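You operate a simulated robot arm through the tools that you are given. There is no shell and no other tool. Be economical: measure what you need, move in short steps, check, and stop when the job is done.

The job below is to be done with a simulated robot arm. You get a single attempt, and the scene is never put back.

TASK
Swap the blue pad on the yellow plate for the black one.
Fine: raise its edge by the pad lifter, blue pad to the middle deck, lifter down before the new pad; the drive stays off. The guards are shut and stay shut.

Only the result counts: the job must be done as asked and must still hold three seconds after the hand-in. Knocking over, shifting, dropping, spilling or breaking anything else fails it.

THE ROBOT
A 7-joint arm with a two-finger parallel gripper on a trunk, on a base that drives. Base frame: it is fixed to the floor where the robot stands at the start and does not move with it; the origin is under the middle of the robot, x ahead of it, y to its left, z up. Units: m, rad, N and s.
With the tool pointing down near the work surface it reaches from about 0.48 to 0.92 m from the robot's upright axis, wherever it stands. Its first joint turns from -2.007 to 2.007 rad. Places, roughly: pad lifter [0.6, 0, 1]; middle deck of the table cart [0, -0.9, 0.5]. Payload 3.91 kg.
Tool frame: the origin (TCP) lies between the finger pads and is the grasp point; the fingertips stand 0.03 m ahead of it; z points along the fingers, y is the line along which they close. The gripper opens to 0.11 m. The fingers are 0.02 m wide and 0.01 m thick; the gripper's body (0.048 by 0.112 m) begins 0.055 m behind the TCP.
Orientation is that of the tool frame in the base frame, as [roll, pitch, yaw] about the fixed x, y, z axes, in that order (R = Rz(yaw) Ry(pitch) Rx(roll)). With the fingers straight down and closing along the base's y, the tool's x points along the base's -x, its y along +y and its z along -z.

THE INTERFACE
- The arm moves only by the tool drive_tool. Its argument "increments" is a list of rows, each a list of 7 numbers: the turn, a rotation vector about the tool's x, y, z in units of 6 degrees (1.0 is 6 degrees), then the shift along the tool's x, y, z in units of 50 mm (1.0 is 50 mm), then the finger opening in m, from 0 to 0.11. In form: [[rx, ry, rz, tx, ty, tz, hand], ...]. A call has 1 to 8 rows; each row shifts and turns the commanded pose from where the row before left it, along the tool's axes as they then stand. A call with a number of a shift or a turn outside -1 to 1 is refused whole. A row lasts 0.2 s, in which the tool goes at most 0.05 m and 0.15 rad; a call with a longer step from one row to the next is refused whole, and so is a gripper value outside its range. Where a pose cannot be reached the arm comes as near as it can. A force on the tool above 50 N (or 10 N above the force at the start of the call, whichever is more), or a blocked arm, ends the call early, and 0.2 s more pass. The fingers move at their own pace (about 0.153 m/s each) and stop on an object; they squeeze with about 24 N. The grip force told is the motor's: it shows also when the fingers shut on nothing. Time passes only in rows, and 0.2 s behind the last, so rows that do not move let the fingers close. The reply holds the time, the measured pose of the TCP, the force on the tool along the base axes, the opening and the grip force, in the units named above and with some noise, and new pictures: "views" is both (left out), scene, wrist or none.
- Cameras (640 x 400 px; columns grow to the right, rows downward): "scene" is now at [0.1796, 0.1222, 1.4188]; the picture's right is [-0.91, -0.41, 0.00], its down [-0.21, 0.47, -0.86] and it looks along [0.35, -0.78, -0.52] (base axes); focal length 214 px, centre (320, 200). "wrist" rides on the gripper at [0.072, 0.017, -0.103] in the tool frame; the picture's right is [-0.23, 0.97, 0.00], its down [-0.76, -0.18, -0.62] and it looks along [-0.61, -0.14, 0.78] (tool axes); focal length 222 px, centre (320, 200). There is no depth. A picture from a camera that has moved, and an enlarged one, comes with that camera's place and axes in the base frame and with its lens.
- move_column(by): slides the trunk up (or, below 0, down) by that many m; the arm and the scene camera ride with it, the base frame stays. It gives what a move gives, with no picture.
- drive_base(legs): drives the robot by 1 to 6 legs, each [ahead, left, turn to the left] in m, m and rad, along the robot's own axes; the way and the turn of a leg run together, so that a leg with both is an arc; at most 1.5 m and 3.142 rad a leg. The arm and the cameras ride along, it lands a little off, and it stops where it bumps. It gives what a move gives, and a new picture of the scene camera.
- aim_head(pan, tilt): turns the head with the scene camera to pan (to the left, within 1.396 rad either way) and tilt (down, from -0.506 to 1.204), counted from straight ahead of the robot. It gives what a move gives, and a new picture of the scene camera.
- enlarge(camera, box): a new picture of the part [left, top, right, bottom] of that camera's present view, enlarged. The clock stands still meanwhile.
- sign_off(): hands the job in; it is judged then, once.

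Go step by step. Nothing tells you exact positions but the pictures and the camera data: compare them with the known pose of the tool, close in by small moves and look again before you grip or let go. The budget is 120 turns and 170 pictures, counting those below and the enlarged ones. Unless the task says otherwise, let go and move clear before handing in.

The tools are called as a command line: name --pt "numbers of a row" for each row, then --argument value for the rest, lists and objects as JSON in quotes. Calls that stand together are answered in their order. drive_tool: Moves the arm, as the interface text tells. Its arguments: {"type":"object","properties":{"increments":{"type":"array"},"views":{"type":"string","enum":["both","scene","wrist","none"]}},"required":["increments"]} The other tools are called the same way: move_column (by) slides the trunk up or down; drive_base (legs) drives the base; aim_head (pan, tilt) turns the head that bears the scene camera; enlarge (camera, box) takes an enlarged picture of a part of a camera's view; sign_off () hands the job in.

At the start:

```text
time_s: 0.0
tcp_pos: [0.5244, -0.4116, 1.3619]
ee_rot: [3.141, 0.0, -3.141]
contact_force: [0.9, -0.7, -0.3]
width: 0.1097
gripper_force: 0.0
trunk travel left (down, up): [-0.75, 0.24]
robot x, y, heading: [0.0017, -0.001, 0.002]
head pan, tilt: [-1.147, 0.541]
```

scene: 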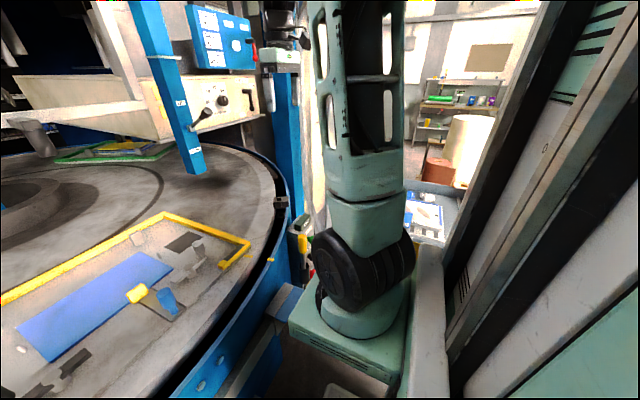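
wrist: 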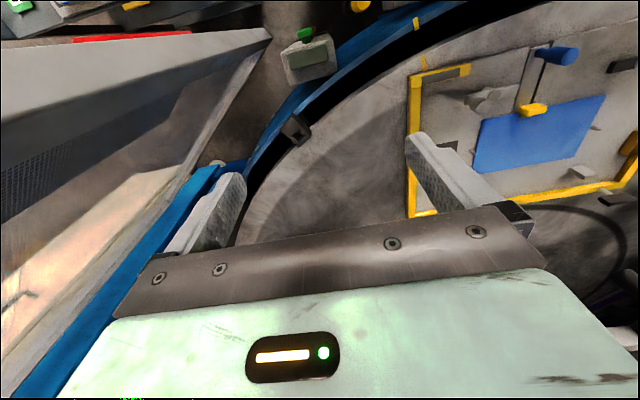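

I see a rotary table with a yellow-framed plate holding the blue pad and a lever with a yellow block (perhaps the lifter). I'll look around first.

aim_head --pan -0.2 --tilt 0.8

aim_head --pan -1.39 --tilt 0.7

aim_head --pan 0.6 --tilt 0.6

```text
time_s: 1.2
tcp_pos: [0.5253, -0.4119, 1.3628]
ee_rot: [3.141, -0.001, 3.141]
contact_force: [-0.1, 0.0, 0.2]
width: 0.1102
gripper_force: 0.0
trunk travel left (down, up): [-0.75, 0.24]
robot x, y, heading: [-0.0014, 0.0001, 0.002]
head pan, tilt: [-0.201, 0.799]
camera scene: at [0.2216, 0.1881, 1.3967], right [-0.2, -0.98, 0.0], down [-0.7, 0.14, -0.7], along [0.68, -0.14, -0.72], focal length 214 px, centre (320, 200)
```

scene: 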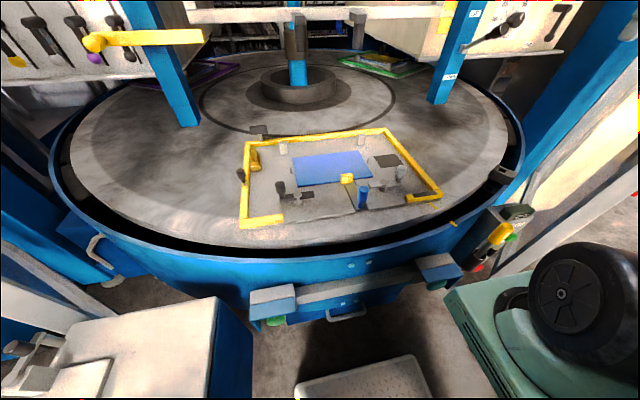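

```text
time_s: 2.6
tcp_pos: [0.5244, -0.4113, 1.3609]
ee_rot: [3.141, 0.0, 3.141]
contact_force: [0.1, 0.5, 0.1]
width: 0.11
gripper_force: 0.1
trunk travel left (down, up): [-0.75, 0.24]
robot x, y, heading: [0.0003, -0.0012, -0.001]
head pan, tilt: [-1.389, 0.7]
camera scene: at [0.158, 0.1207, 1.4049], right [-0.98, -0.18, 0.0], down [-0.12, 0.63, -0.76], along [0.14, -0.75, -0.64], focal length 214 px, centre (320, 200)
```

scene: 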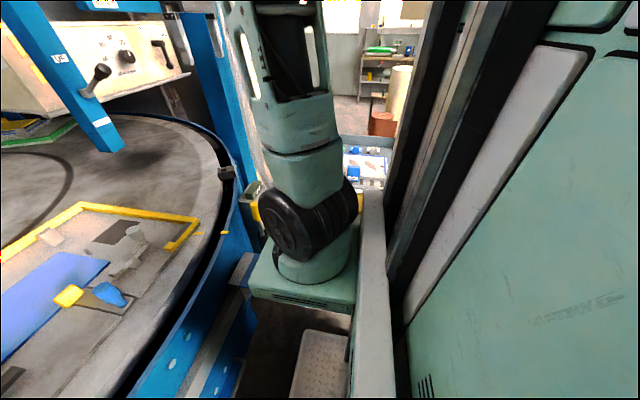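

```text
time_s: 4.5
tcp_pos: [0.5242, -0.4115, 1.3613]
ee_rot: [3.141, -0.001, -3.142]
contact_force: [0.5, -0.4, -0.4]
width: 0.1101
gripper_force: 0.2
trunk travel left (down, up): [-0.75, 0.24]
robot x, y, heading: [0.0024, -0.0024, -0.003]
head pan, tilt: [0.6, 0.6]
camera scene: at [0.2155, 0.2541, 1.4135], right [0.56, -0.83, 0.0], down [-0.47, -0.32, -0.83], along [0.68, 0.47, -0.56], focal length 214 px, centre (320, 200)
```

scene: 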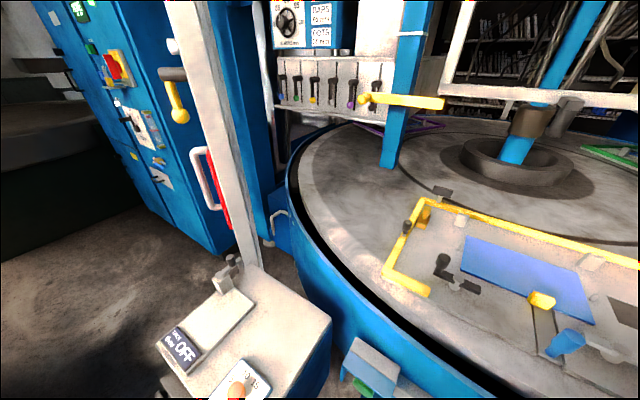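

The work plate is in front of me. Now close-ups of it, and the panels.

aim_head --pan -0.2 --tilt 0.8

enlarge --camera "scene" --box '[220, 110, 460, 260]'

enlarge --camera "scene" --box '[0, 0, 240, 150]'

enlarge --camera "wrist" --box '[390, 0, 640, 156]'

```text
time_s: 5.7
tcp_pos: [0.5247, -0.4107, 1.3616]
ee_rot: [3.141, 0.001, 3.141]
contact_force: [-0.4, -1.0, 0.6]
width: 0.1099
gripper_force: 0.0
trunk travel left (down, up): [-0.75, 0.24]
robot x, y, heading: [0.0031, 0.0015, -0.001]
head pan, tilt: [-0.201, 0.799]
camera scene: at [0.2216, 0.1882, 1.3967], right [-0.2, -0.98, 0.0], down [-0.7, 0.14, -0.7], along [0.68, -0.14, -0.72], focal length 214 px, centre (320, 200)
```

scene: 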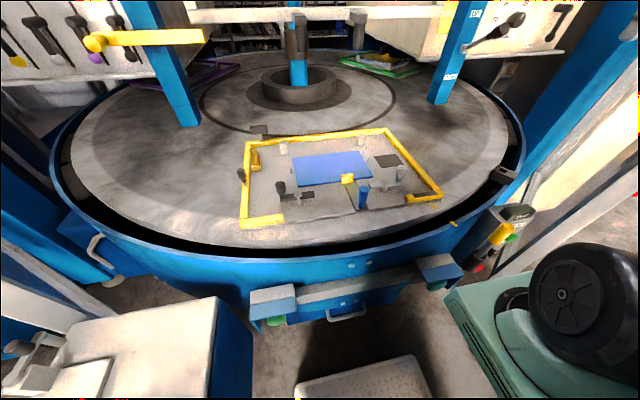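

```text
2.67 times, centred on (340, 185) of scene
camera zoom: at [0.2216, 0.1882, 1.3967], right [-0.2, -0.98, 0.0], down [-0.7, 0.14, -0.7], along [0.68, -0.14, -0.72], focal length 572 px, centre (267, 240)
```

zoom: 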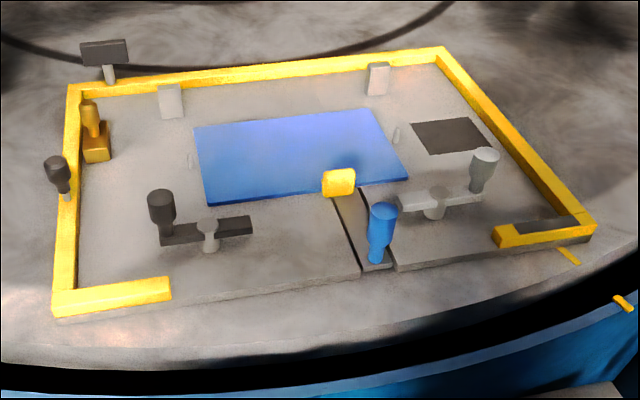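

```text
2.67 times, centred on (120, 75) of scene
camera zoom: at [0.2216, 0.1882, 1.3967], right [-0.2, -0.98, 0.0], down [-0.7, 0.14, -0.7], along [0.68, -0.14, -0.72], focal length 572 px, centre (853, 533)
```

zoom: 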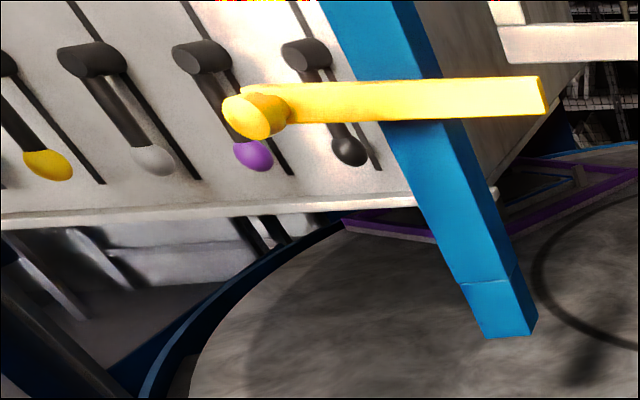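

```text
2.56 times, centred on (515, 78) of wrist
camera zoom: at [0.452, -0.3952, 1.4638], right [0.23, 0.97, 0.0], down [0.76, -0.18, 0.62], along [0.61, -0.14, -0.78], focal length 569 px, centre (-179, 512)
```

zoom: 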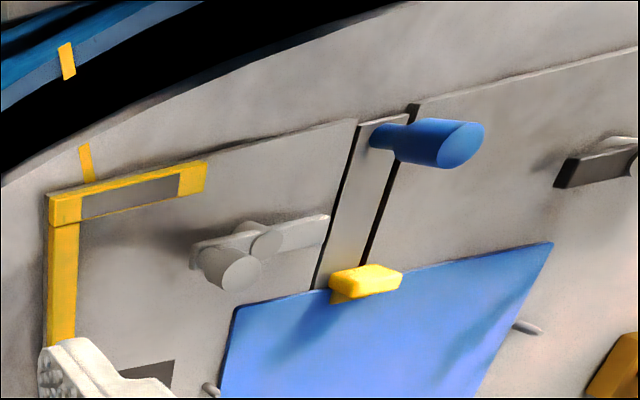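

The lifter appears to be the blue-knobbed bar in the slot with the yellow toe at the pad's edge. I move the hand across for a closer view.

drive_tool --pt "0 0 0 0.1 0.95 0.2 0.11" --pt "0 0 0 0.1 0.95 0.2 0.11" --pt "0 0 0 0.1 0.95 0.2 0.11" --pt "0 0 0 0.1 0.95 0.2 0.11" --pt "0 0 0 0.1 0.95 0.2 0.11" --pt "0 0 0 0.1 0.95 0.2 0.11" --pt "0 0 0 0.1 0.95 0.2 0.11" --pt "0 0 0 0.1 0.95 0.2 0.11" --views "wrist"

aim_head --pan -1.35 --tilt 0.6

```text
time_s: 7.5
tcp_pos: [0.4849, -0.0322, 1.2811]
ee_rot: [-3.141, 0.001, 3.14]
contact_force: [-0.1, -0.1, 0.6]
width: 0.1103
gripper_force: 0.1
trunk travel left (down, up): [-0.75, 0.24]
robot x, y, heading: [0.0018, -0.0, 0.001]
head pan, tilt: [-0.201, 0.799]
camera wrist: at [0.4118, -0.0155, 1.3837], right [0.23, 0.97, 0.0], down [0.76, -0.18, 0.62], along [0.61, -0.14, -0.78], focal length 222 px, centre (320, 200)
```

wrist: 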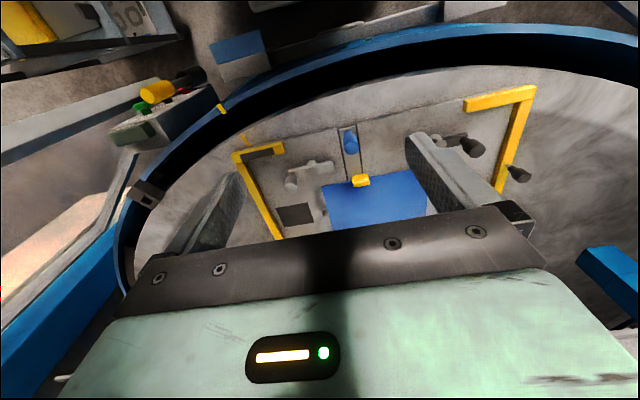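

```text
time_s: 8.8
tcp_pos: [0.4847, -0.0329, 1.2813]
ee_rot: [3.141, 0.0, -3.141]
contact_force: [-0.4, 0.3, -0.6]
width: 0.11
gripper_force: 0.0
trunk travel left (down, up): [-0.75, 0.24]
robot x, y, heading: [-0.0007, 0.0023, -0.0]
head pan, tilt: [-1.349, 0.6]
camera scene: at [0.162, 0.1181, 1.4135], right [-0.98, -0.22, 0.0], down [-0.12, 0.55, -0.82], along [0.18, -0.8, -0.57], focal length 214 px, centre (320, 200)
```

scene: 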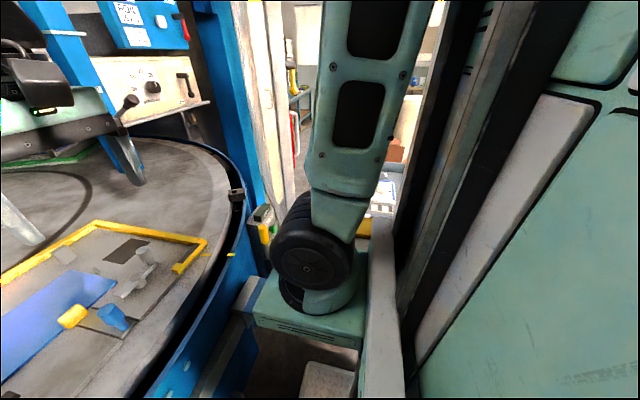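

The lifter's blue knob is near [0.60, 0, 0.99] and its yellow toe near [0.72, 0, 0.94]. I go lower for a closer view.

drive_tool --pt "0 0 0 0 0 1 0.11" --pt "0 0 0 0 0 1 0.11" --pt "0 0 0 0 0 1 0.11" --views "wrist"

enlarge --camera "wrist" --box '[220, 60, 460, 210]'

aim_head --pan -0.2 --tilt 0.8

```text
time_s: 9.7
tcp_pos: [0.4846, -0.0325, 1.1326]
ee_rot: [-3.141, 0.002, -3.141]
contact_force: [-0.3, 0.9, 0.6]
width: 0.1098
gripper_force: 0.0
trunk travel left (down, up): [-0.75, 0.24]
robot x, y, heading: [-0.0008, 0.002, -0.002]
head pan, tilt: [-1.349, 0.6]
camera wrist: at [0.4112, -0.0164, 1.2341], right [0.23, 0.97, 0.0], down [0.76, -0.18, 0.62], along [0.61, -0.14, -0.78], focal length 222 px, centre (320, 200)
```

wrist: 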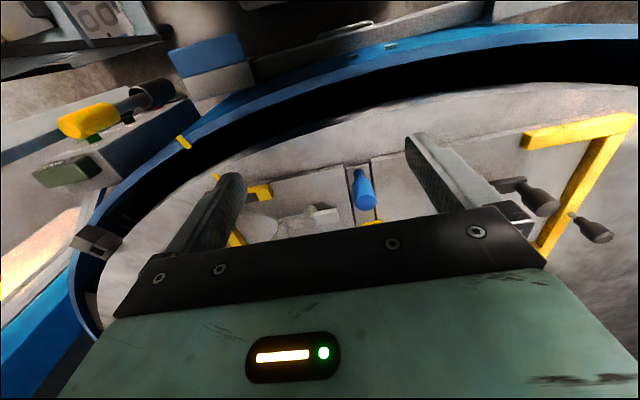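

```text
2.67 times, centred on (340, 135) of wrist
camera zoom: at [0.4112, -0.0164, 1.2341], right [0.23, 0.97, 0.0], down [0.76, -0.18, 0.62], along [0.61, -0.14, -0.78], focal length 592 px, centre (267, 373)
```

zoom: 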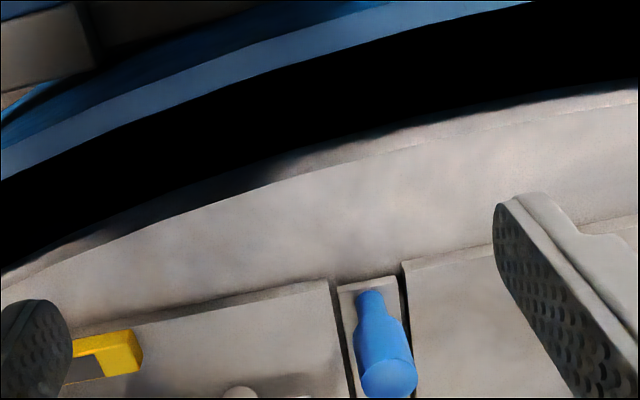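

```text
time_s: 11.0
tcp_pos: [0.4842, -0.0323, 1.1321]
ee_rot: [-3.141, 0.0, 3.141]
contact_force: [-0.2, 0.0, -0.2]
width: 0.1101
gripper_force: 0.0
trunk travel left (down, up): [-0.75, 0.24]
robot x, y, heading: [-0.0, 0.0029, -0.001]
head pan, tilt: [-0.201, 0.799]
camera scene: at [0.2216, 0.1881, 1.3967], right [-0.2, -0.98, 0.0], down [-0.7, 0.14, -0.7], along [0.68, -0.14, -0.72], focal length 214 px, centre (320, 200)
```

scene: 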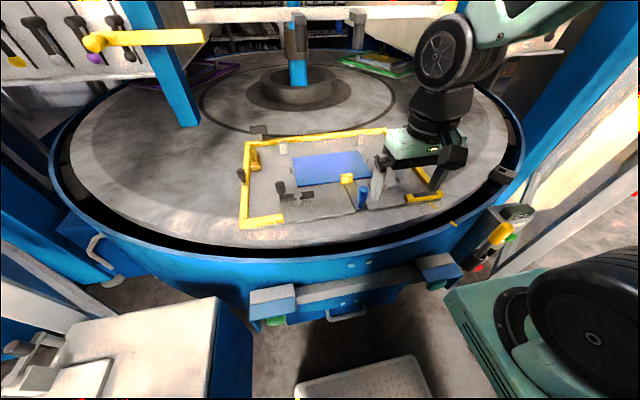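

enlarge --camera "scene" --box '[320, 160, 400, 210]'

drive_tool --pt "0 0 0 0 1 0 0.11" --pt "0 0 0 0 1 0 0.11" --pt "0 0 0 0 1 0 0.11" --pt "0 0 0 0 1 0 0.11" --pt "0 0 1 0 0 0 0.11" --pt "0 0 1 0 0 0 0.11" --pt "0 0 1 0 0 0 0.11" --pt "0 0 1 0 0 0 0.11" --views "wrist"

```text
8.00 times, centred on (360, 185) of scene
camera zoom: at [0.2216, 0.1881, 1.3967], right [-0.2, -0.98, 0.0], down [-0.7, 0.14, -0.7], along [0.68, -0.14, -0.72], focal length 1716 px, centre (0, 320)
```

zoom: 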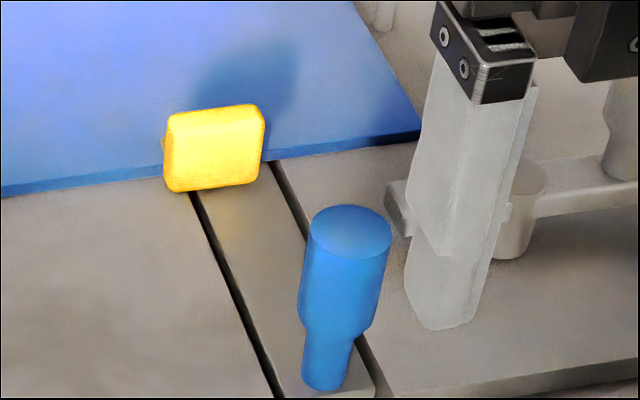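

```text
time_s: 12.8
tcp_pos: [0.4842, 0.1676, 1.1319]
ee_rot: [-3.141, -0.001, 2.72]
contact_force: [0.0, -0.2, -0.3]
width: 0.1097
gripper_force: 0.0
trunk travel left (down, up): [-0.75, 0.24]
robot x, y, heading: [-0.0005, 0.0005, 0.001]
head pan, tilt: [-0.201, 0.799]
camera wrist: at [0.4252, 0.2127, 1.2344], right [0.61, 0.8, 0.0], down [0.62, -0.47, 0.62], along [0.5, -0.38, -0.78], focal length 222 px, centre (320, 200)
```

wrist: 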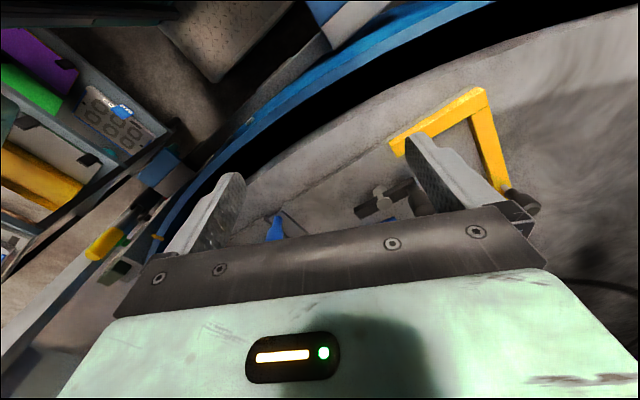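

I'll return the yaw and hover over the knob.

drive_tool --pt "0 0 -1 0 0 0 0.07" --pt "0 0 -1 0 0 0 0.07" --pt "0 0 -1 0 0 0 0.07" --pt "0 0 -1 0 0 0 0.07" --pt "0 0 0 -0.58 -0.8 0 0.07" --pt "0 0 0 -0.58 -0.8 0 0.07" --pt "0 0 0 -0.58 -0.8 0 0.07" --pt "0 0 0 -0.58 -0.8 0 0.07" --views "none"

drive_tool --pt "0 0 0 0 -0.28 0.85 0.07" --views "both"

enlarge --camera "scene" --box '[300, 150, 420, 225]'

```text
time_s: 14.6
tcp_pos: [0.6009, 0.0104, 1.1302]
ee_rot: [3.141, 0.001, -3.141]
contact_force: [-1.2, 0.8, 0.0]
width: 0.0702
gripper_force: 0.1
trunk travel left (down, up): [-0.75, 0.24]
robot x, y, heading: [-0.002, 0.0017, -0.002]
head pan, tilt: [-0.201, 0.799]
```

```text
time_s: 15.0
tcp_pos: [0.6023, -0.005, 1.088]
ee_rot: [-3.141, -0.001, -3.141]
contact_force: [0.2, 0.1, 0.1]
width: 0.0698
gripper_force: 0.0
trunk travel left (down, up): [-0.75, 0.24]
robot x, y, heading: [-0.0006, 0.0012, 0.003]
head pan, tilt: [-0.201, 0.799]
camera scene: at [0.2213, 0.1882, 1.3967], right [-0.2, -0.98, 0.0], down [-0.7, 0.14, -0.7], along [0.68, -0.14, -0.72], focal length 214 px, centre (320, 200)
camera wrist: at [0.5285, 0.0114, 1.1904], right [0.23, 0.97, 0.0], down [0.76, -0.18, 0.62], along [0.61, -0.14, -0.78], focal length 222 px, centre (320, 200)
```

scene: 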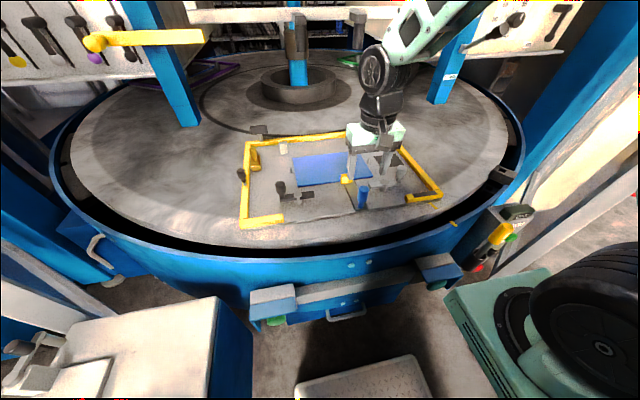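
wrist: 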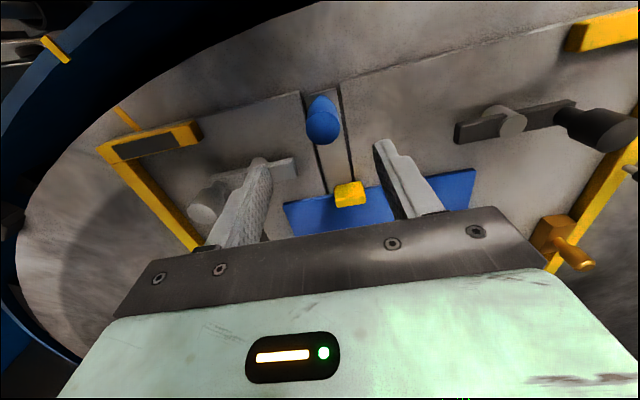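

```text
5.33 times, centred on (360, 188) of scene
camera zoom: at [0.2213, 0.1882, 1.3967], right [-0.2, -0.98, 0.0], down [-0.7, 0.14, -0.7], along [0.68, -0.14, -0.72], focal length 1144 px, centre (107, 267)
```

zoom: 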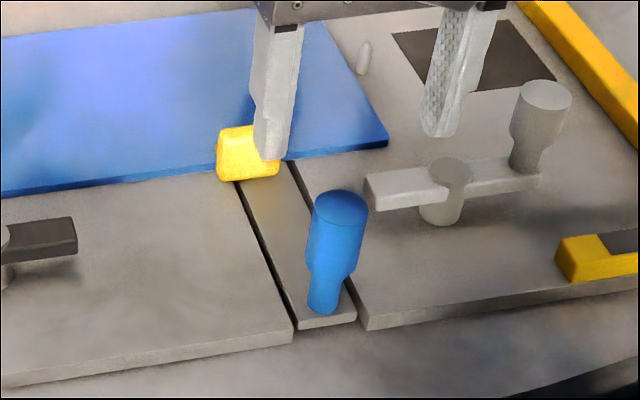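

The knob stands at about [0.596, -0.003]. I lower onto it and grip gently.

drive_tool --pt "0 0 0 0.12 0.04 0.6 0.07" --pt "0 0 0 0 0 0.6 0.07" --pt "0 0 0 0 0 0.6 0.07" --pt "0 0 0 0 0 0 0.0" --pt "0 0 0 0 0 0 0.0" --views "scene"

enlarge --camera "scene" --box '[300, 150, 420, 225]'

```text
time_s: 16.2
tcp_pos: [0.5955, -0.0, 0.9988]
ee_rot: [3.141, 0.001, -3.139]
contact_force: [2.2, 18.2, -4.1]
width: 0.0256
gripper_force: 45.0
trunk travel left (down, up): [-0.75, 0.24]
robot x, y, heading: [-0.0004, -0.0012, 0.001]
head pan, tilt: [-0.201, 0.799]
camera scene: at [0.2218, 0.1894, 1.3964], right [-0.2, -0.98, 0.0], down [-0.7, 0.14, -0.7], along [0.68, -0.14, -0.72], focal length 214 px, centre (320, 200)
```

scene: 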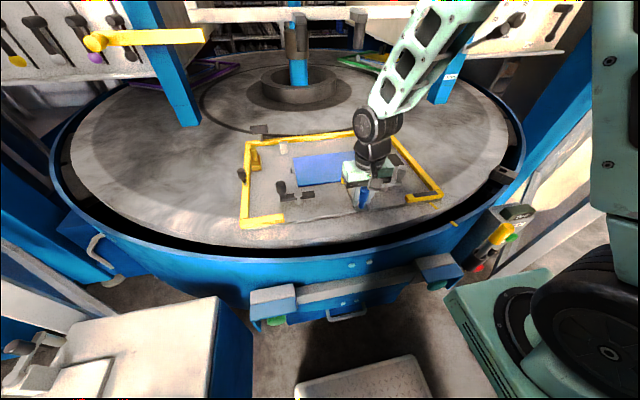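

```text
5.33 times, centred on (360, 188) of scene
camera zoom: at [0.2218, 0.1894, 1.3964], right [-0.2, -0.98, 0.0], down [-0.7, 0.14, -0.7], along [0.68, -0.14, -0.72], focal length 1144 px, centre (107, 267)
```

zoom: 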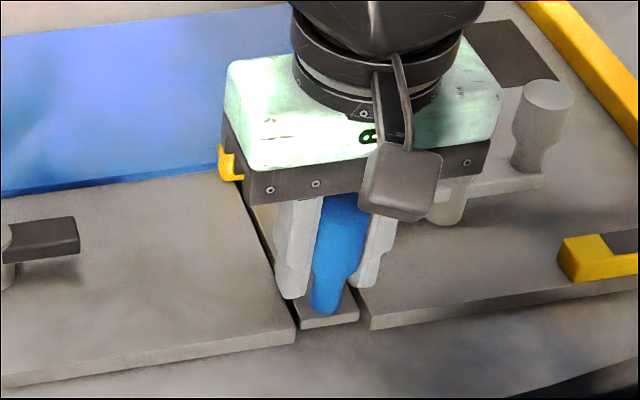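

Gripped. Now a gentle trial press downward.

drive_tool --pt "0 0 0 0 0.05 0 0.0" --pt "0 0 0 0 0 0.1 0.0" --pt "0 0 0 0 0 0.1 0.0" --views "none"

enlarge --camera "scene" --box '[300, 150, 420, 225]'

```text
time_s: 17.0
tcp_pos: [0.5948, -0.0002, 0.9917]
ee_rot: [3.14, 0.005, -3.141]
contact_force: [1.0, 6.7, 48.3]
width: 0.0254
gripper_force: 44.9
trunk travel left (down, up): [-0.75, 0.24]
robot x, y, heading: [0.0018, 0.0004, 0.002]
head pan, tilt: [-0.201, 0.799]
```

```text
5.33 times, centred on (360, 188) of scene
camera zoom: at [0.2201, 0.1885, 1.3975], right [-0.2, -0.98, 0.0], down [-0.7, 0.14, -0.7], along [0.68, -0.14, -0.72], focal length 1144 px, centre (107, 267)
```

zoom: 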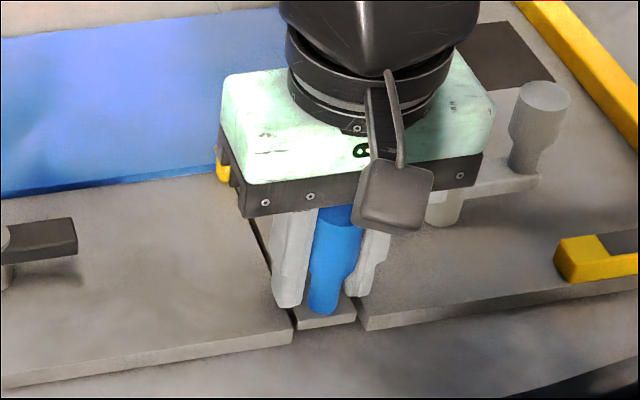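

Down is blocked. I try a gentle upward pull.

drive_tool --pt "0 0 0 0 0 -0.14 0.0" --pt "0 0 0 0 0 -0.1 0.0" --pt "0 0 0 0 0 -0.1 0.0" --pt "0 0 0 0 0 -0.1 0.0" --views "none"

enlarge --camera "scene" --box '[300, 150, 420, 225]'

```text
time_s: 18.0
tcp_pos: [0.5933, -0.0, 1.0104]
ee_rot: [-3.14, -0.004, -3.142]
contact_force: [-5.2, 14.3, -30.4]
width: 0.026
gripper_force: 45.4
trunk travel left (down, up): [-0.75, 0.24]
robot x, y, heading: [-0.003, -0.0016, -0.0]
head pan, tilt: [-0.201, 0.799]
```

```text
5.33 times, centred on (360, 188) of scene
camera zoom: at [0.2223, 0.189, 1.3964], right [-0.2, -0.98, 0.0], down [-0.7, 0.14, -0.7], along [0.68, -0.14, -0.72], focal length 1144 px, centre (107, 267)
```

zoom: 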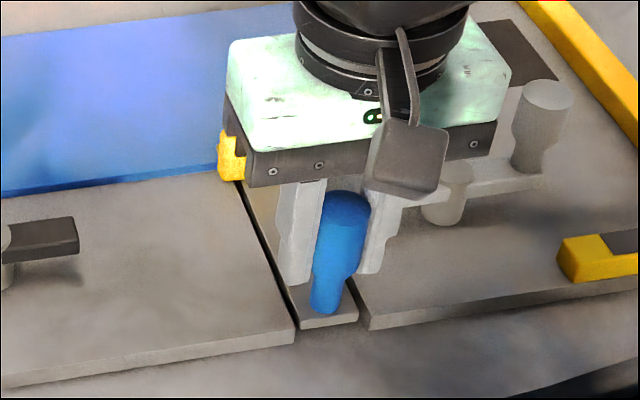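

Neither up. I re-grip lower and test sliding along the slot.

drive_tool --pt "0 0 0 0 0 0 0.05" --pt "0 0 0 -0.04 0 0.34 0.05" --pt "0 0 0 0 0 0 0.0" --pt "0 0 0 0 0 0 0.0" --pt "0 0 0 -0.15 0 0 0.0" --pt "0 0 0 -0.15 0 0 0.0" --views "none"

enlarge --camera "scene" --box '[300, 150, 420, 225]'

```text
time_s: 19.4
tcp_pos: [0.6134, -0.0023, 0.9937]
ee_rot: [3.142, 0.006, 3.14]
contact_force: [2.5, -0.9, 0.2]
width: 0.0
gripper_force: 37.4
trunk travel left (down, up): [-0.75, 0.24]
robot x, y, heading: [0.0008, 0.0011, 0.003]
head pan, tilt: [-0.201, 0.799]
```

```text
5.33 times, centred on (360, 188) of scene
camera zoom: at [0.2216, 0.1881, 1.3965], right [-0.2, -0.98, 0.0], down [-0.7, 0.14, -0.7], along [0.68, -0.14, -0.72], focal length 1144 px, centre (107, 267)
```

zoom: 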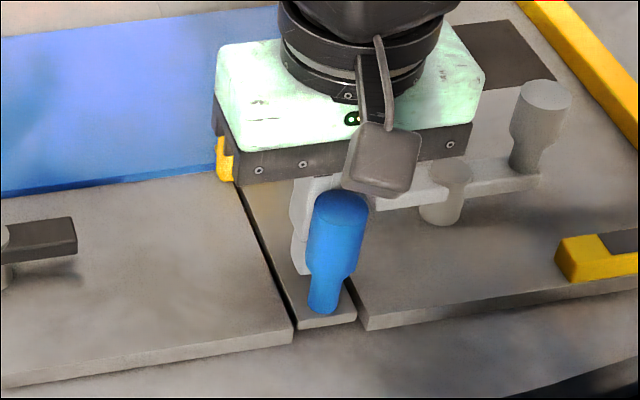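

The fingers slipped past to the far side of the knob. From there I can nudge it toward the robot.

drive_tool --pt "0 0 0 0.15 0 0 0.0" --pt "0 0 0 0.1 0 0 0.0" --views "none"

enlarge --camera "scene" --box '[300, 150, 420, 225]'

```text
time_s: 20.0
tcp_pos: [0.6067, -0.0016, 0.9969]
ee_rot: [3.139, 0.019, 3.138]
contact_force: [37.1, -7.1, 32.5]
width: 0.0004
gripper_force: 38.1
trunk travel left (down, up): [-0.75, 0.24]
robot x, y, heading: [0.0011, 0.0004, -0.001]
head pan, tilt: [-0.201, 0.799]
```

```text
5.33 times, centred on (360, 188) of scene
camera zoom: at [0.223, 0.1877, 1.3972], right [-0.2, -0.98, 0.0], down [-0.7, 0.14, -0.7], along [0.68, -0.14, -0.72], focal length 1144 px, centre (107, 267)
```

zoom: 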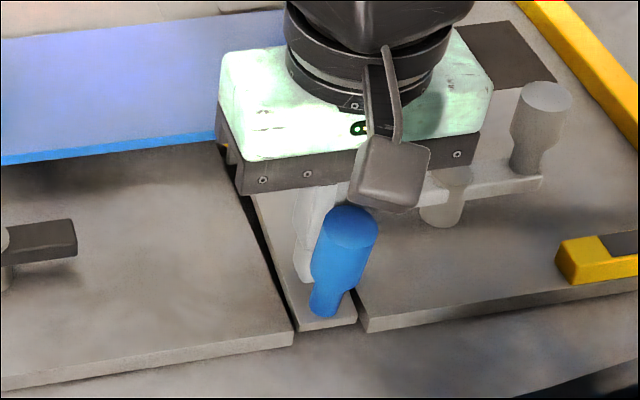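

Pulling the knob toward the robot tilts it and raises the pad edge. I continue the pull with contact a bit higher up.

drive_tool --pt "0 0 0 0.0 0 -0.25 0.0" --pt "0 0 0 0.15 0 0 0.0" --pt "0 0 0 0.15 0 0 0.0" --pt "0 0 0 0.15 0 0 0.0" --views "none"

enlarge --camera "scene" --box '[300, 150, 420, 225]'

```text
time_s: 20.6
tcp_pos: [0.6051, -0.0008, 1.0071]
ee_rot: [3.136, 0.022, 3.14]
contact_force: [14.4, -1.0, -4.0]
width: 0.0
gripper_force: 37.5
trunk travel left (down, up): [-0.75, 0.24]
robot x, y, heading: [-0.0008, 0.0017, -0.003]
head pan, tilt: [-0.201, 0.799]
stopped in row 2: the force on the tool passed its limit (the readings are from after the stop); the commanded pose is now the measured one
```

```text
5.33 times, centred on (360, 188) of scene
camera zoom: at [0.2232, 0.1881, 1.3964], right [-0.2, -0.98, 0.0], down [-0.7, 0.14, -0.7], along [0.68, -0.14, -0.72], focal length 1144 px, centre (107, 267)
```

zoom: 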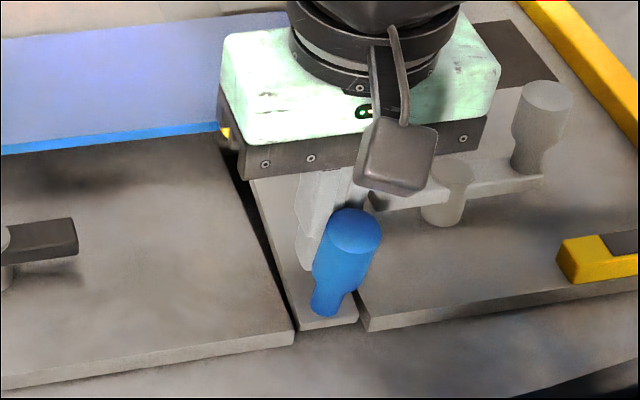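

It rose further. One more small pull.

drive_tool --pt "0 0 0 0.08 0 0.0 0.0" --pt "0 0 0 0.08 0 0 0.0" --pt "0 0 0 0.08 0 0 0.0" --pt "0 0 0 0.08 0 0 0.0" --views "none"

enlarge --camera "scene" --box '[260, 130, 420, 230]'

```text
time_s: 21.2
tcp_pos: [0.6026, 0.0013, 1.0093]
ee_rot: [3.132, 0.043, 3.137]
contact_force: [10.3, -1.0, 0.7]
width: 0.0
gripper_force: 37.7
trunk travel left (down, up): [-0.75, 0.24]
robot x, y, heading: [0.0017, -0.0026, -0.001]
head pan, tilt: [-0.201, 0.799]
stopped in row 2: the force on the tool passed its limit (the readings are from after the stop); the commanded pose is now the measured one
```

```text
4.00 times, centred on (340, 180) of scene
camera zoom: at [0.2233, 0.1881, 1.3968], right [-0.2, -0.98, 0.0], down [-0.7, 0.14, -0.7], along [0.68, -0.14, -0.72], focal length 858 px, centre (240, 280)
```

zoom: 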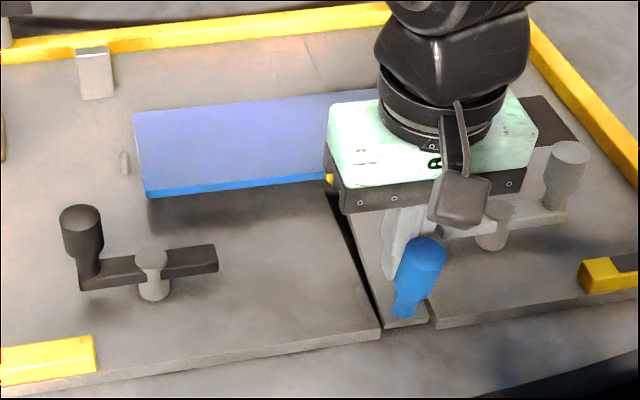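

The edge is well raised. I back off and check that it stays.

drive_tool --pt "0 0 0 -0.15 0 -0.1 0.0" --pt "0 0 0 0 0 -0.6 0.0" --pt "0 0 0 0 0 -1 0.0" --pt "0 -0.5 0 0.5 0.6 -0.5 0.0" --pt "0 0 0 0.5 0.8 0 0.11" --pt "0 0 0 0.5 0.8 0 0.11" --views "wrist"

enlarge --camera "scene" --box '[260, 130, 420, 230]'

```text
time_s: 22.6
tcp_pos: [0.5314, 0.1097, 1.1161]
ee_rot: [3.133, 0.09, 3.137]
contact_force: [-0.1, -0.1, -0.7]
width: 0.1099
gripper_force: 0.2
trunk travel left (down, up): [-0.75, 0.24]
robot x, y, heading: [0.0045, -0.0026, 0.001]
head pan, tilt: [-0.201, 0.799]
camera wrist: at [0.4496, 0.1248, 1.2122], right [0.23, 0.97, 0.03], down [0.7, -0.19, 0.69], along [0.67, -0.14, -0.73], focal length 222 px, centre (320, 200)
```

wrist: 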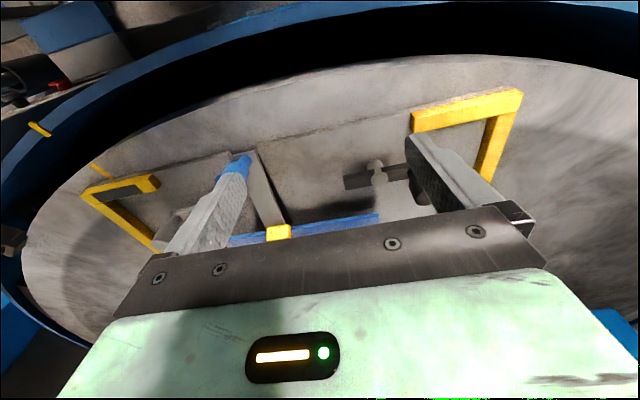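

```text
4.00 times, centred on (340, 180) of scene
camera zoom: at [0.2228, 0.1876, 1.3967], right [-0.2, -0.98, 0.0], down [-0.7, 0.14, -0.7], along [0.68, -0.14, -0.72], focal length 858 px, centre (240, 280)
```

zoom: 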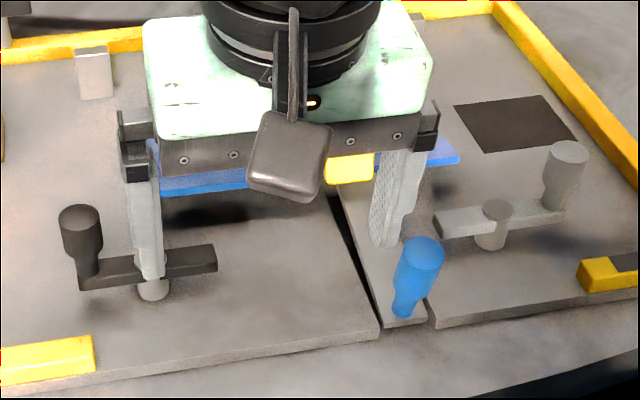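

It holds by itself. I clear the view to measure the pad.

drive_tool --pt "0 0.75 0 0.3 0 -0.9 0.11" --pt "0 0.1 0 0.3 0 -0.9 0.11" --pt "0 0 0 0 -0.9 -0.4 0.11" --pt "0 0 0 0 -0.9 -0.4 0.11" --pt "0 0 0 0 -0.9 -0.4 0.11" --pt "0 0 0 0 -0.9 -0.4 0.11" --pt "0 0 0 0 -0.9 0 0.11" --views "wrist"

enlarge --camera "scene" --box '[240, 120, 432, 240]'

enlarge --camera "wrist" --box '[240, 80, 560, 280]'

```text
time_s: 24.2
tcp_pos: [0.4953, -0.1174, 1.2818]
ee_rot: [3.133, 0.001, 3.139]
contact_force: [0.1, 0.3, -0.5]
width: 0.1097
gripper_force: 0.0
trunk travel left (down, up): [-0.75, 0.24]
robot x, y, heading: [0.0024, -0.0003, -0.001]
head pan, tilt: [-0.201, 0.799]
camera wrist: at [0.4231, -0.1017, 1.3852], right [0.23, 0.97, 0.01], down [0.76, -0.19, 0.62], along [0.61, -0.14, -0.78], focal length 222 px, centre (320, 200)
```

wrist: 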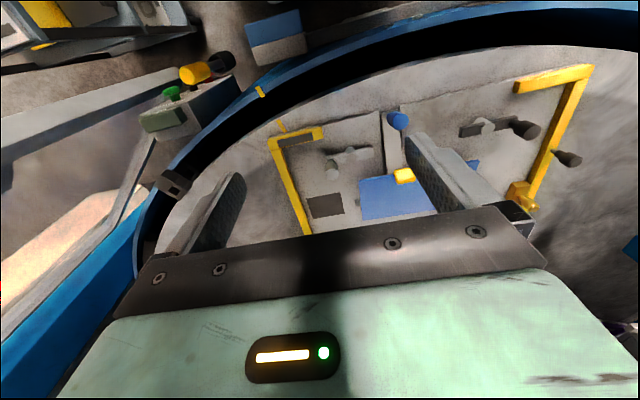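

```text
3.33 times, centred on (336, 180) of scene
camera zoom: at [0.2225, 0.1885, 1.3966], right [-0.2, -0.98, 0.0], down [-0.7, 0.14, -0.7], along [0.68, -0.14, -0.72], focal length 715 px, centre (267, 267)
```

zoom: 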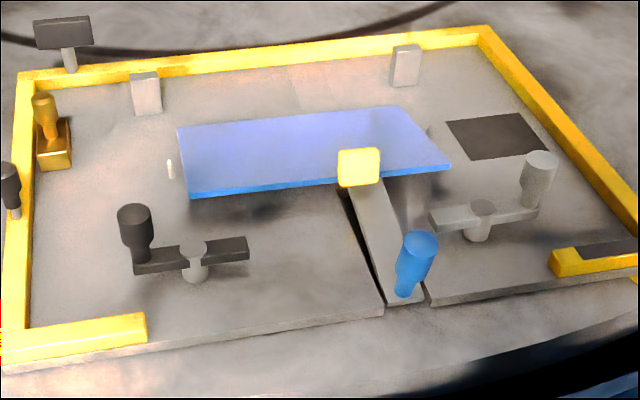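

```text
2.00 times, centred on (400, 180) of wrist
camera zoom: at [0.4231, -0.1017, 1.3852], right [0.23, 0.97, 0.01], down [0.76, -0.19, 0.62], along [0.61, -0.14, -0.78], focal length 444 px, centre (160, 240)
```

zoom: 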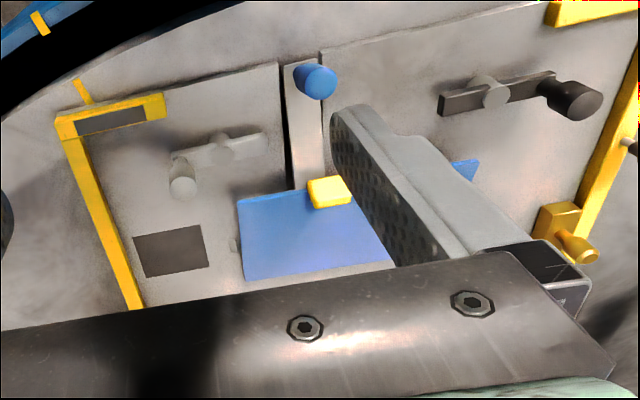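

The pad (about 0.155 × 0.245 m) now has its front edge raised to about z 0.976. Before gripping, I look toward the cart.

aim_head --pan -1.39 --tilt 0.95

drive_tool --pt "0 0 1 0.3 0 -0.5 0.11" --pt "0 0 1 0.3 0 -0.5 0.11" --pt "0 0 1 0 0 0 0.11" --pt "0 0 1 0 0 0 0.11" --pt "0 0 1 0 0 0 0.11" --pt "0 0 1 0 0 0 0.11" --pt "0 0 1 0 0 0 0.11" --pt "0 0 1 0 0 0 0.11" --views "wrist"

```text
time_s: 25.6
tcp_pos: [0.4961, -0.1178, 1.2821]
ee_rot: [3.133, -0.001, 3.137]
contact_force: [-0.1, -0.2, 0.7]
width: 0.1098
gripper_force: 0.1
trunk travel left (down, up): [-0.75, 0.24]
robot x, y, heading: [0.0033, 0.0016, 0.001]
head pan, tilt: [-1.389, 0.949]
camera scene: at [0.1567, 0.1327, 1.3851], right [-0.98, -0.18, 0.0], down [-0.15, 0.8, -0.58], along [0.11, -0.57, -0.81], focal length 214 px, centre (320, 200)
```

scene: 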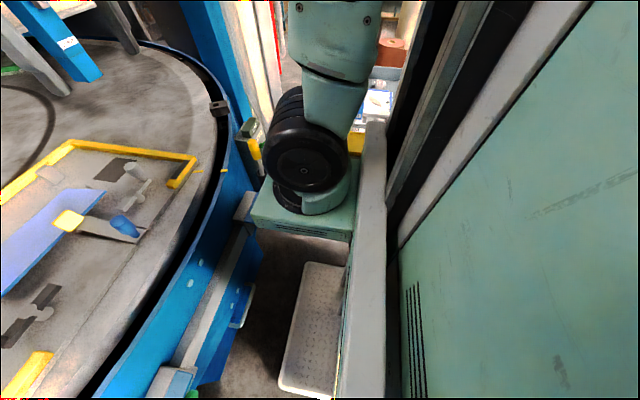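

```text
time_s: 27.4
tcp_pos: [0.4826, -0.115, 1.3118]
ee_rot: [3.136, -0.006, 2.298]
contact_force: [0.7, 0.2, 0.7]
width: 0.11
gripper_force: 0.0
out of reach, approached as far as the arm can: row 2
trunk travel left (down, up): [-0.75, 0.24]
robot x, y, heading: [0.0018, 0.001, 0.001]
head pan, tilt: [-1.389, 0.949]
camera wrist: at [0.4463, -0.0524, 1.4138], right [0.88, 0.48, 0.0], down [0.37, -0.69, 0.62], along [0.3, -0.54, -0.79], focal length 222 px, centre (320, 200)
```

wrist: 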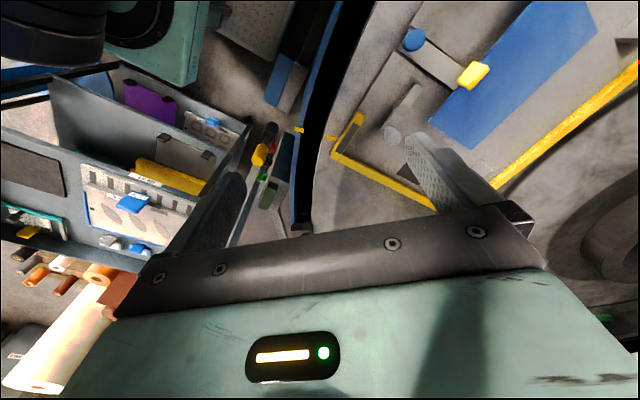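

The cart is now visible in the wrist view; I enlarge it.

enlarge --camera "wrist" --box '[0, 50, 288, 270]'

```text
1.82 times, centred on (144, 160) of wrist
camera zoom: at [0.4463, -0.0524, 1.4138], right [0.88, 0.48, 0.0], down [0.37, -0.69, 0.62], along [0.3, -0.54, -0.79], focal length 404 px, centre (640, 273)
```

zoom: 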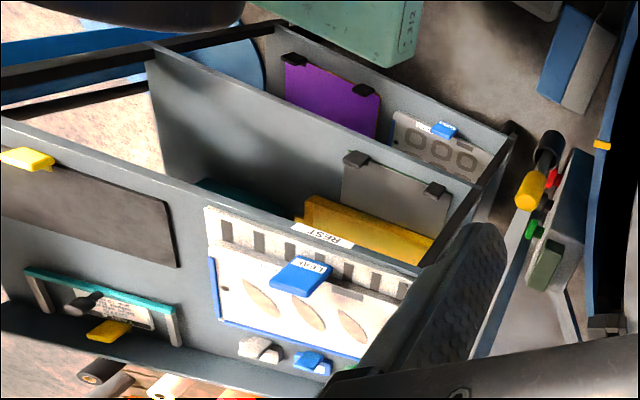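

Decks are stacked with several items. I'll finish the yaw and move the hand nearer the cart to look down onto it.

drive_tool --pt "0 0 1 0 0 0 0.11" --pt "0 0 1 0 0 0 0.11" --pt "0 0 1 0 0 0 0.11" --pt "0 0 1 0 0 0 0.11" --pt "0 0 1 0 0 0 0.11" --pt "0 0 1 0 0 0 0.11" --pt "0 0 1 0 0 0 0.11" --views "none"

drive_tool --pt "0 0 0 -0.95 -0.2 0 0.11" --pt "0 0 0 -0.95 -0.2 0 0.11" --pt "0 0 0 -0.95 -0.2 0 0.11" --pt "0 0 0 -0.95 -0.2 0 0.11" --pt "0 0 0 -0.95 -0.2 0 0.11" --pt "0 0 0 -0.95 -0.2 0 0.11" --pt "0 0 0 -0.95 -0.2 0 0.11" --pt "0 0 0 -0.95 -0.2 0 0.11" --views "wrist"

```text
time_s: 29.0
tcp_pos: [0.4827, -0.1167, 1.3103]
ee_rot: [3.141, -0.01, 1.566]
contact_force: [1.2, -0.3, -0.2]
width: 0.11
gripper_force: 0.1
trunk travel left (down, up): [-0.75, 0.24]
robot x, y, heading: [0.0028, -0.0005, -0.0]
head pan, tilt: [-1.389, 0.949]
```

```text
time_s: 30.8
tcp_pos: [0.4043, -0.4957, 1.3042]
ee_rot: [3.139, -0.01, 1.568]
contact_force: [-0.8, 1.1, 0.7]
width: 0.1101
gripper_force: 0.1
out of reach, approached as far as the arm can: row 1
trunk travel left (down, up): [-0.75, 0.24]
robot x, y, heading: [-0.0001, 0.0013, -0.0]
head pan, tilt: [-1.389, 0.949]
camera wrist: at [0.4209, -0.4252, 1.4077], right [0.97, -0.23, 0.0], down [-0.18, -0.77, 0.62], along [-0.14, -0.6, -0.79], focal length 222 px, centre (320, 200)
```

wrist: 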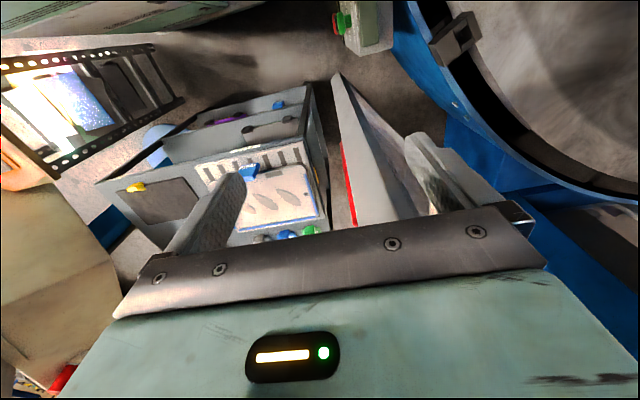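

enlarge --camera "wrist" --box '[90, 80, 340, 250]'

aim_head --pan -1.39 --tilt 0.5

```text
2.35 times, centred on (215, 165) of wrist
camera zoom: at [0.4209, -0.4252, 1.4077], right [0.97, -0.23, 0.0], down [-0.18, -0.77, 0.62], along [-0.14, -0.6, -0.79], focal length 523 px, centre (567, 282)
```

zoom: 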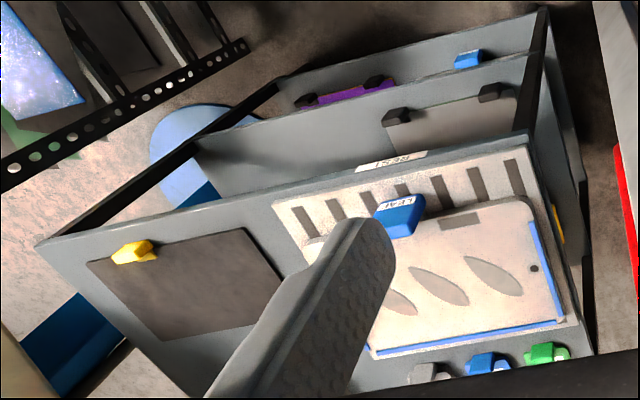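

```text
time_s: 31.7
tcp_pos: [0.4042, -0.4958, 1.3038]
ee_rot: [3.141, -0.009, 1.567]
contact_force: [0.2, 0.2, 0.0]
width: 0.1099
gripper_force: 0.0
trunk travel left (down, up): [-0.75, 0.24]
robot x, y, heading: [-0.0002, 0.0039, 0.001]
head pan, tilt: [-1.389, 0.499]
camera scene: at [0.1599, 0.1147, 1.4225], right [-0.98, -0.18, 0.0], down [-0.09, 0.47, -0.88], along [0.16, -0.86, -0.48], focal length 214 px, centre (320, 200)
```

scene: 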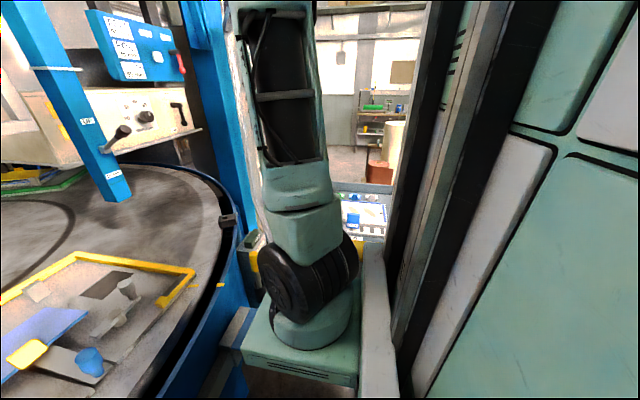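

Cart layout: top deck (z≈0.8) carries the black pad at about x −0.34…−0.11, y −0.70…−0.85; the middle deck's near left half is free. Now I go back to grip the blue pad: first translate, then tip the tool forward.

drive_tool --pt "0 0 0 0.93 0.28 0 0.06" --pt "0 0 0 0.93 0.28 0 0.06" --pt "0 0 0 0.93 0.28 0 0.06" --pt "0 0 0 0.93 0.28 0 0.06" --pt "0 0 0 0.93 0.28 0 0.06" --pt "0 0 0 0.93 0.28 0 0.06" --pt "0 0 0 0.93 0.28 0 0.06" --pt "0 0 0 0.93 0.28 0 0.06" --views "none"

drive_tool --pt "0 0 0 0.93 0.2 0 0.06" --pt "0 0 0 0.93 0.2 0 0.06" --pt "0 0 0 0.93 0.2 0 0.06" --pt "0 0 0 0.93 0.2 0 0.06" --pt "-1 0 0 0 0.3 0 0.06" --pt "-1 0 0 0 0.3 0 0.06" --pt "-1 0 0 0 0.3 0 0.06" --pt "-1 0 0 0 0.3 0 0.06" --views "none"

drive_tool --pt "-1 0 0 0 0 0 0.06" --pt "-1 0 0 0 0 0 0.06" --pt "-1 0 0 0 0 0 0.06" --pt "-1 0 0 0 0 0 0.06" --pt "-1 0 0 0 0 0 0.06" --pt "-1 0 0 0 0 0 0.06" --pt "-1 0 0 0 0 0 0.06" --pt "-0.67 0 0 0 0 0 0.06" --views "wrist"

aim_head --pan -0.2 --tilt 0.75

```text
time_s: 33.5
tcp_pos: [0.5163, -0.1236, 1.3053]
ee_rot: [3.141, -0.01, 1.565]
contact_force: [-0.1, 0.4, 0.2]
width: 0.06
gripper_force: 0.0
trunk travel left (down, up): [-0.75, 0.24]
robot x, y, heading: [0.0027, 0.0006, -0.002]
head pan, tilt: [-1.389, 0.499]
```

```text
time_s: 35.3
tcp_pos: [0.6175, 0.0614, 1.3185]
ee_rot: [2.722, -0.01, 1.567]
contact_force: [-1.6, -0.4, 0.1]
width: 0.06
gripper_force: 0.0
trunk travel left (down, up): [-0.75, 0.24]
robot x, y, heading: [0.0, -0.0017, -0.004]
head pan, tilt: [-1.389, 0.499]
```

```text
time_s: 37.1
tcp_pos: [0.6289, 0.056, 1.318]
ee_rot: [2.121, -0.016, 1.569]
contact_force: [0.6, -0.4, -0.6]
width: 0.06
gripper_force: 0.1
out of reach, approached as far as the arm can: row 6, 7, 8
trunk travel left (down, up): [-0.75, 0.24]
robot x, y, heading: [0.0019, -0.0029, -0.002]
head pan, tilt: [-1.389, 0.499]
camera wrist: at [0.5494, 0.1277, 1.3849], right [0.51, -0.24, 0.83], down [-0.63, -0.76, 0.16], along [0.59, -0.6, -0.54], focal length 222 px, centre (320, 200)
```

wrist: 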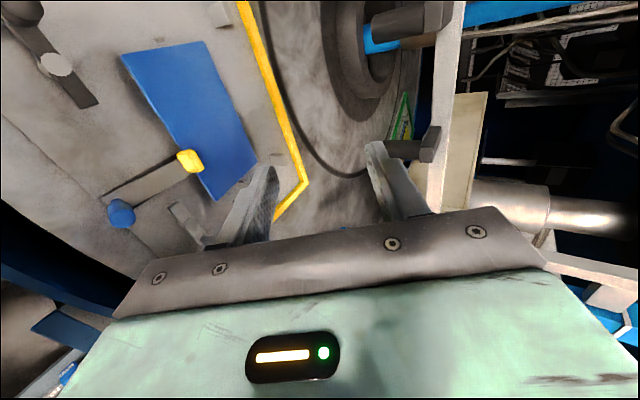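

```text
time_s: 38.5
tcp_pos: [0.6286, 0.0585, 1.3164]
ee_rot: [2.121, -0.015, 1.568]
contact_force: [-0.9, -0.6, -0.7]
width: 0.0601
gripper_force: 0.1
trunk travel left (down, up): [-0.75, 0.24]
robot x, y, heading: [-0.0022, 0.0011, -0.003]
head pan, tilt: [-0.201, 0.75]
camera scene: at [0.2328, 0.1842, 1.3997], right [-0.2, -0.98, 0.0], down [-0.67, 0.14, -0.73], along [0.71, -0.14, -0.69], focal length 214 px, centre (320, 200)
```

scene: 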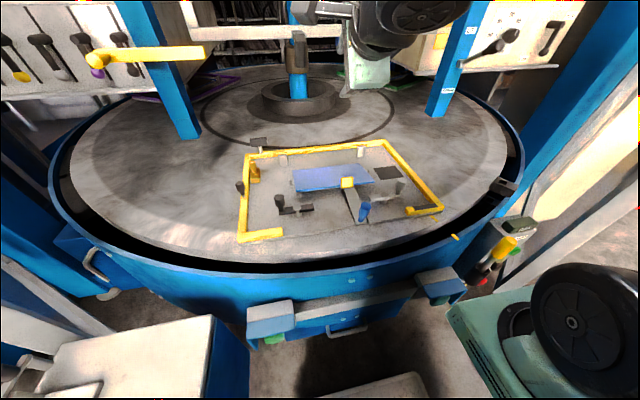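

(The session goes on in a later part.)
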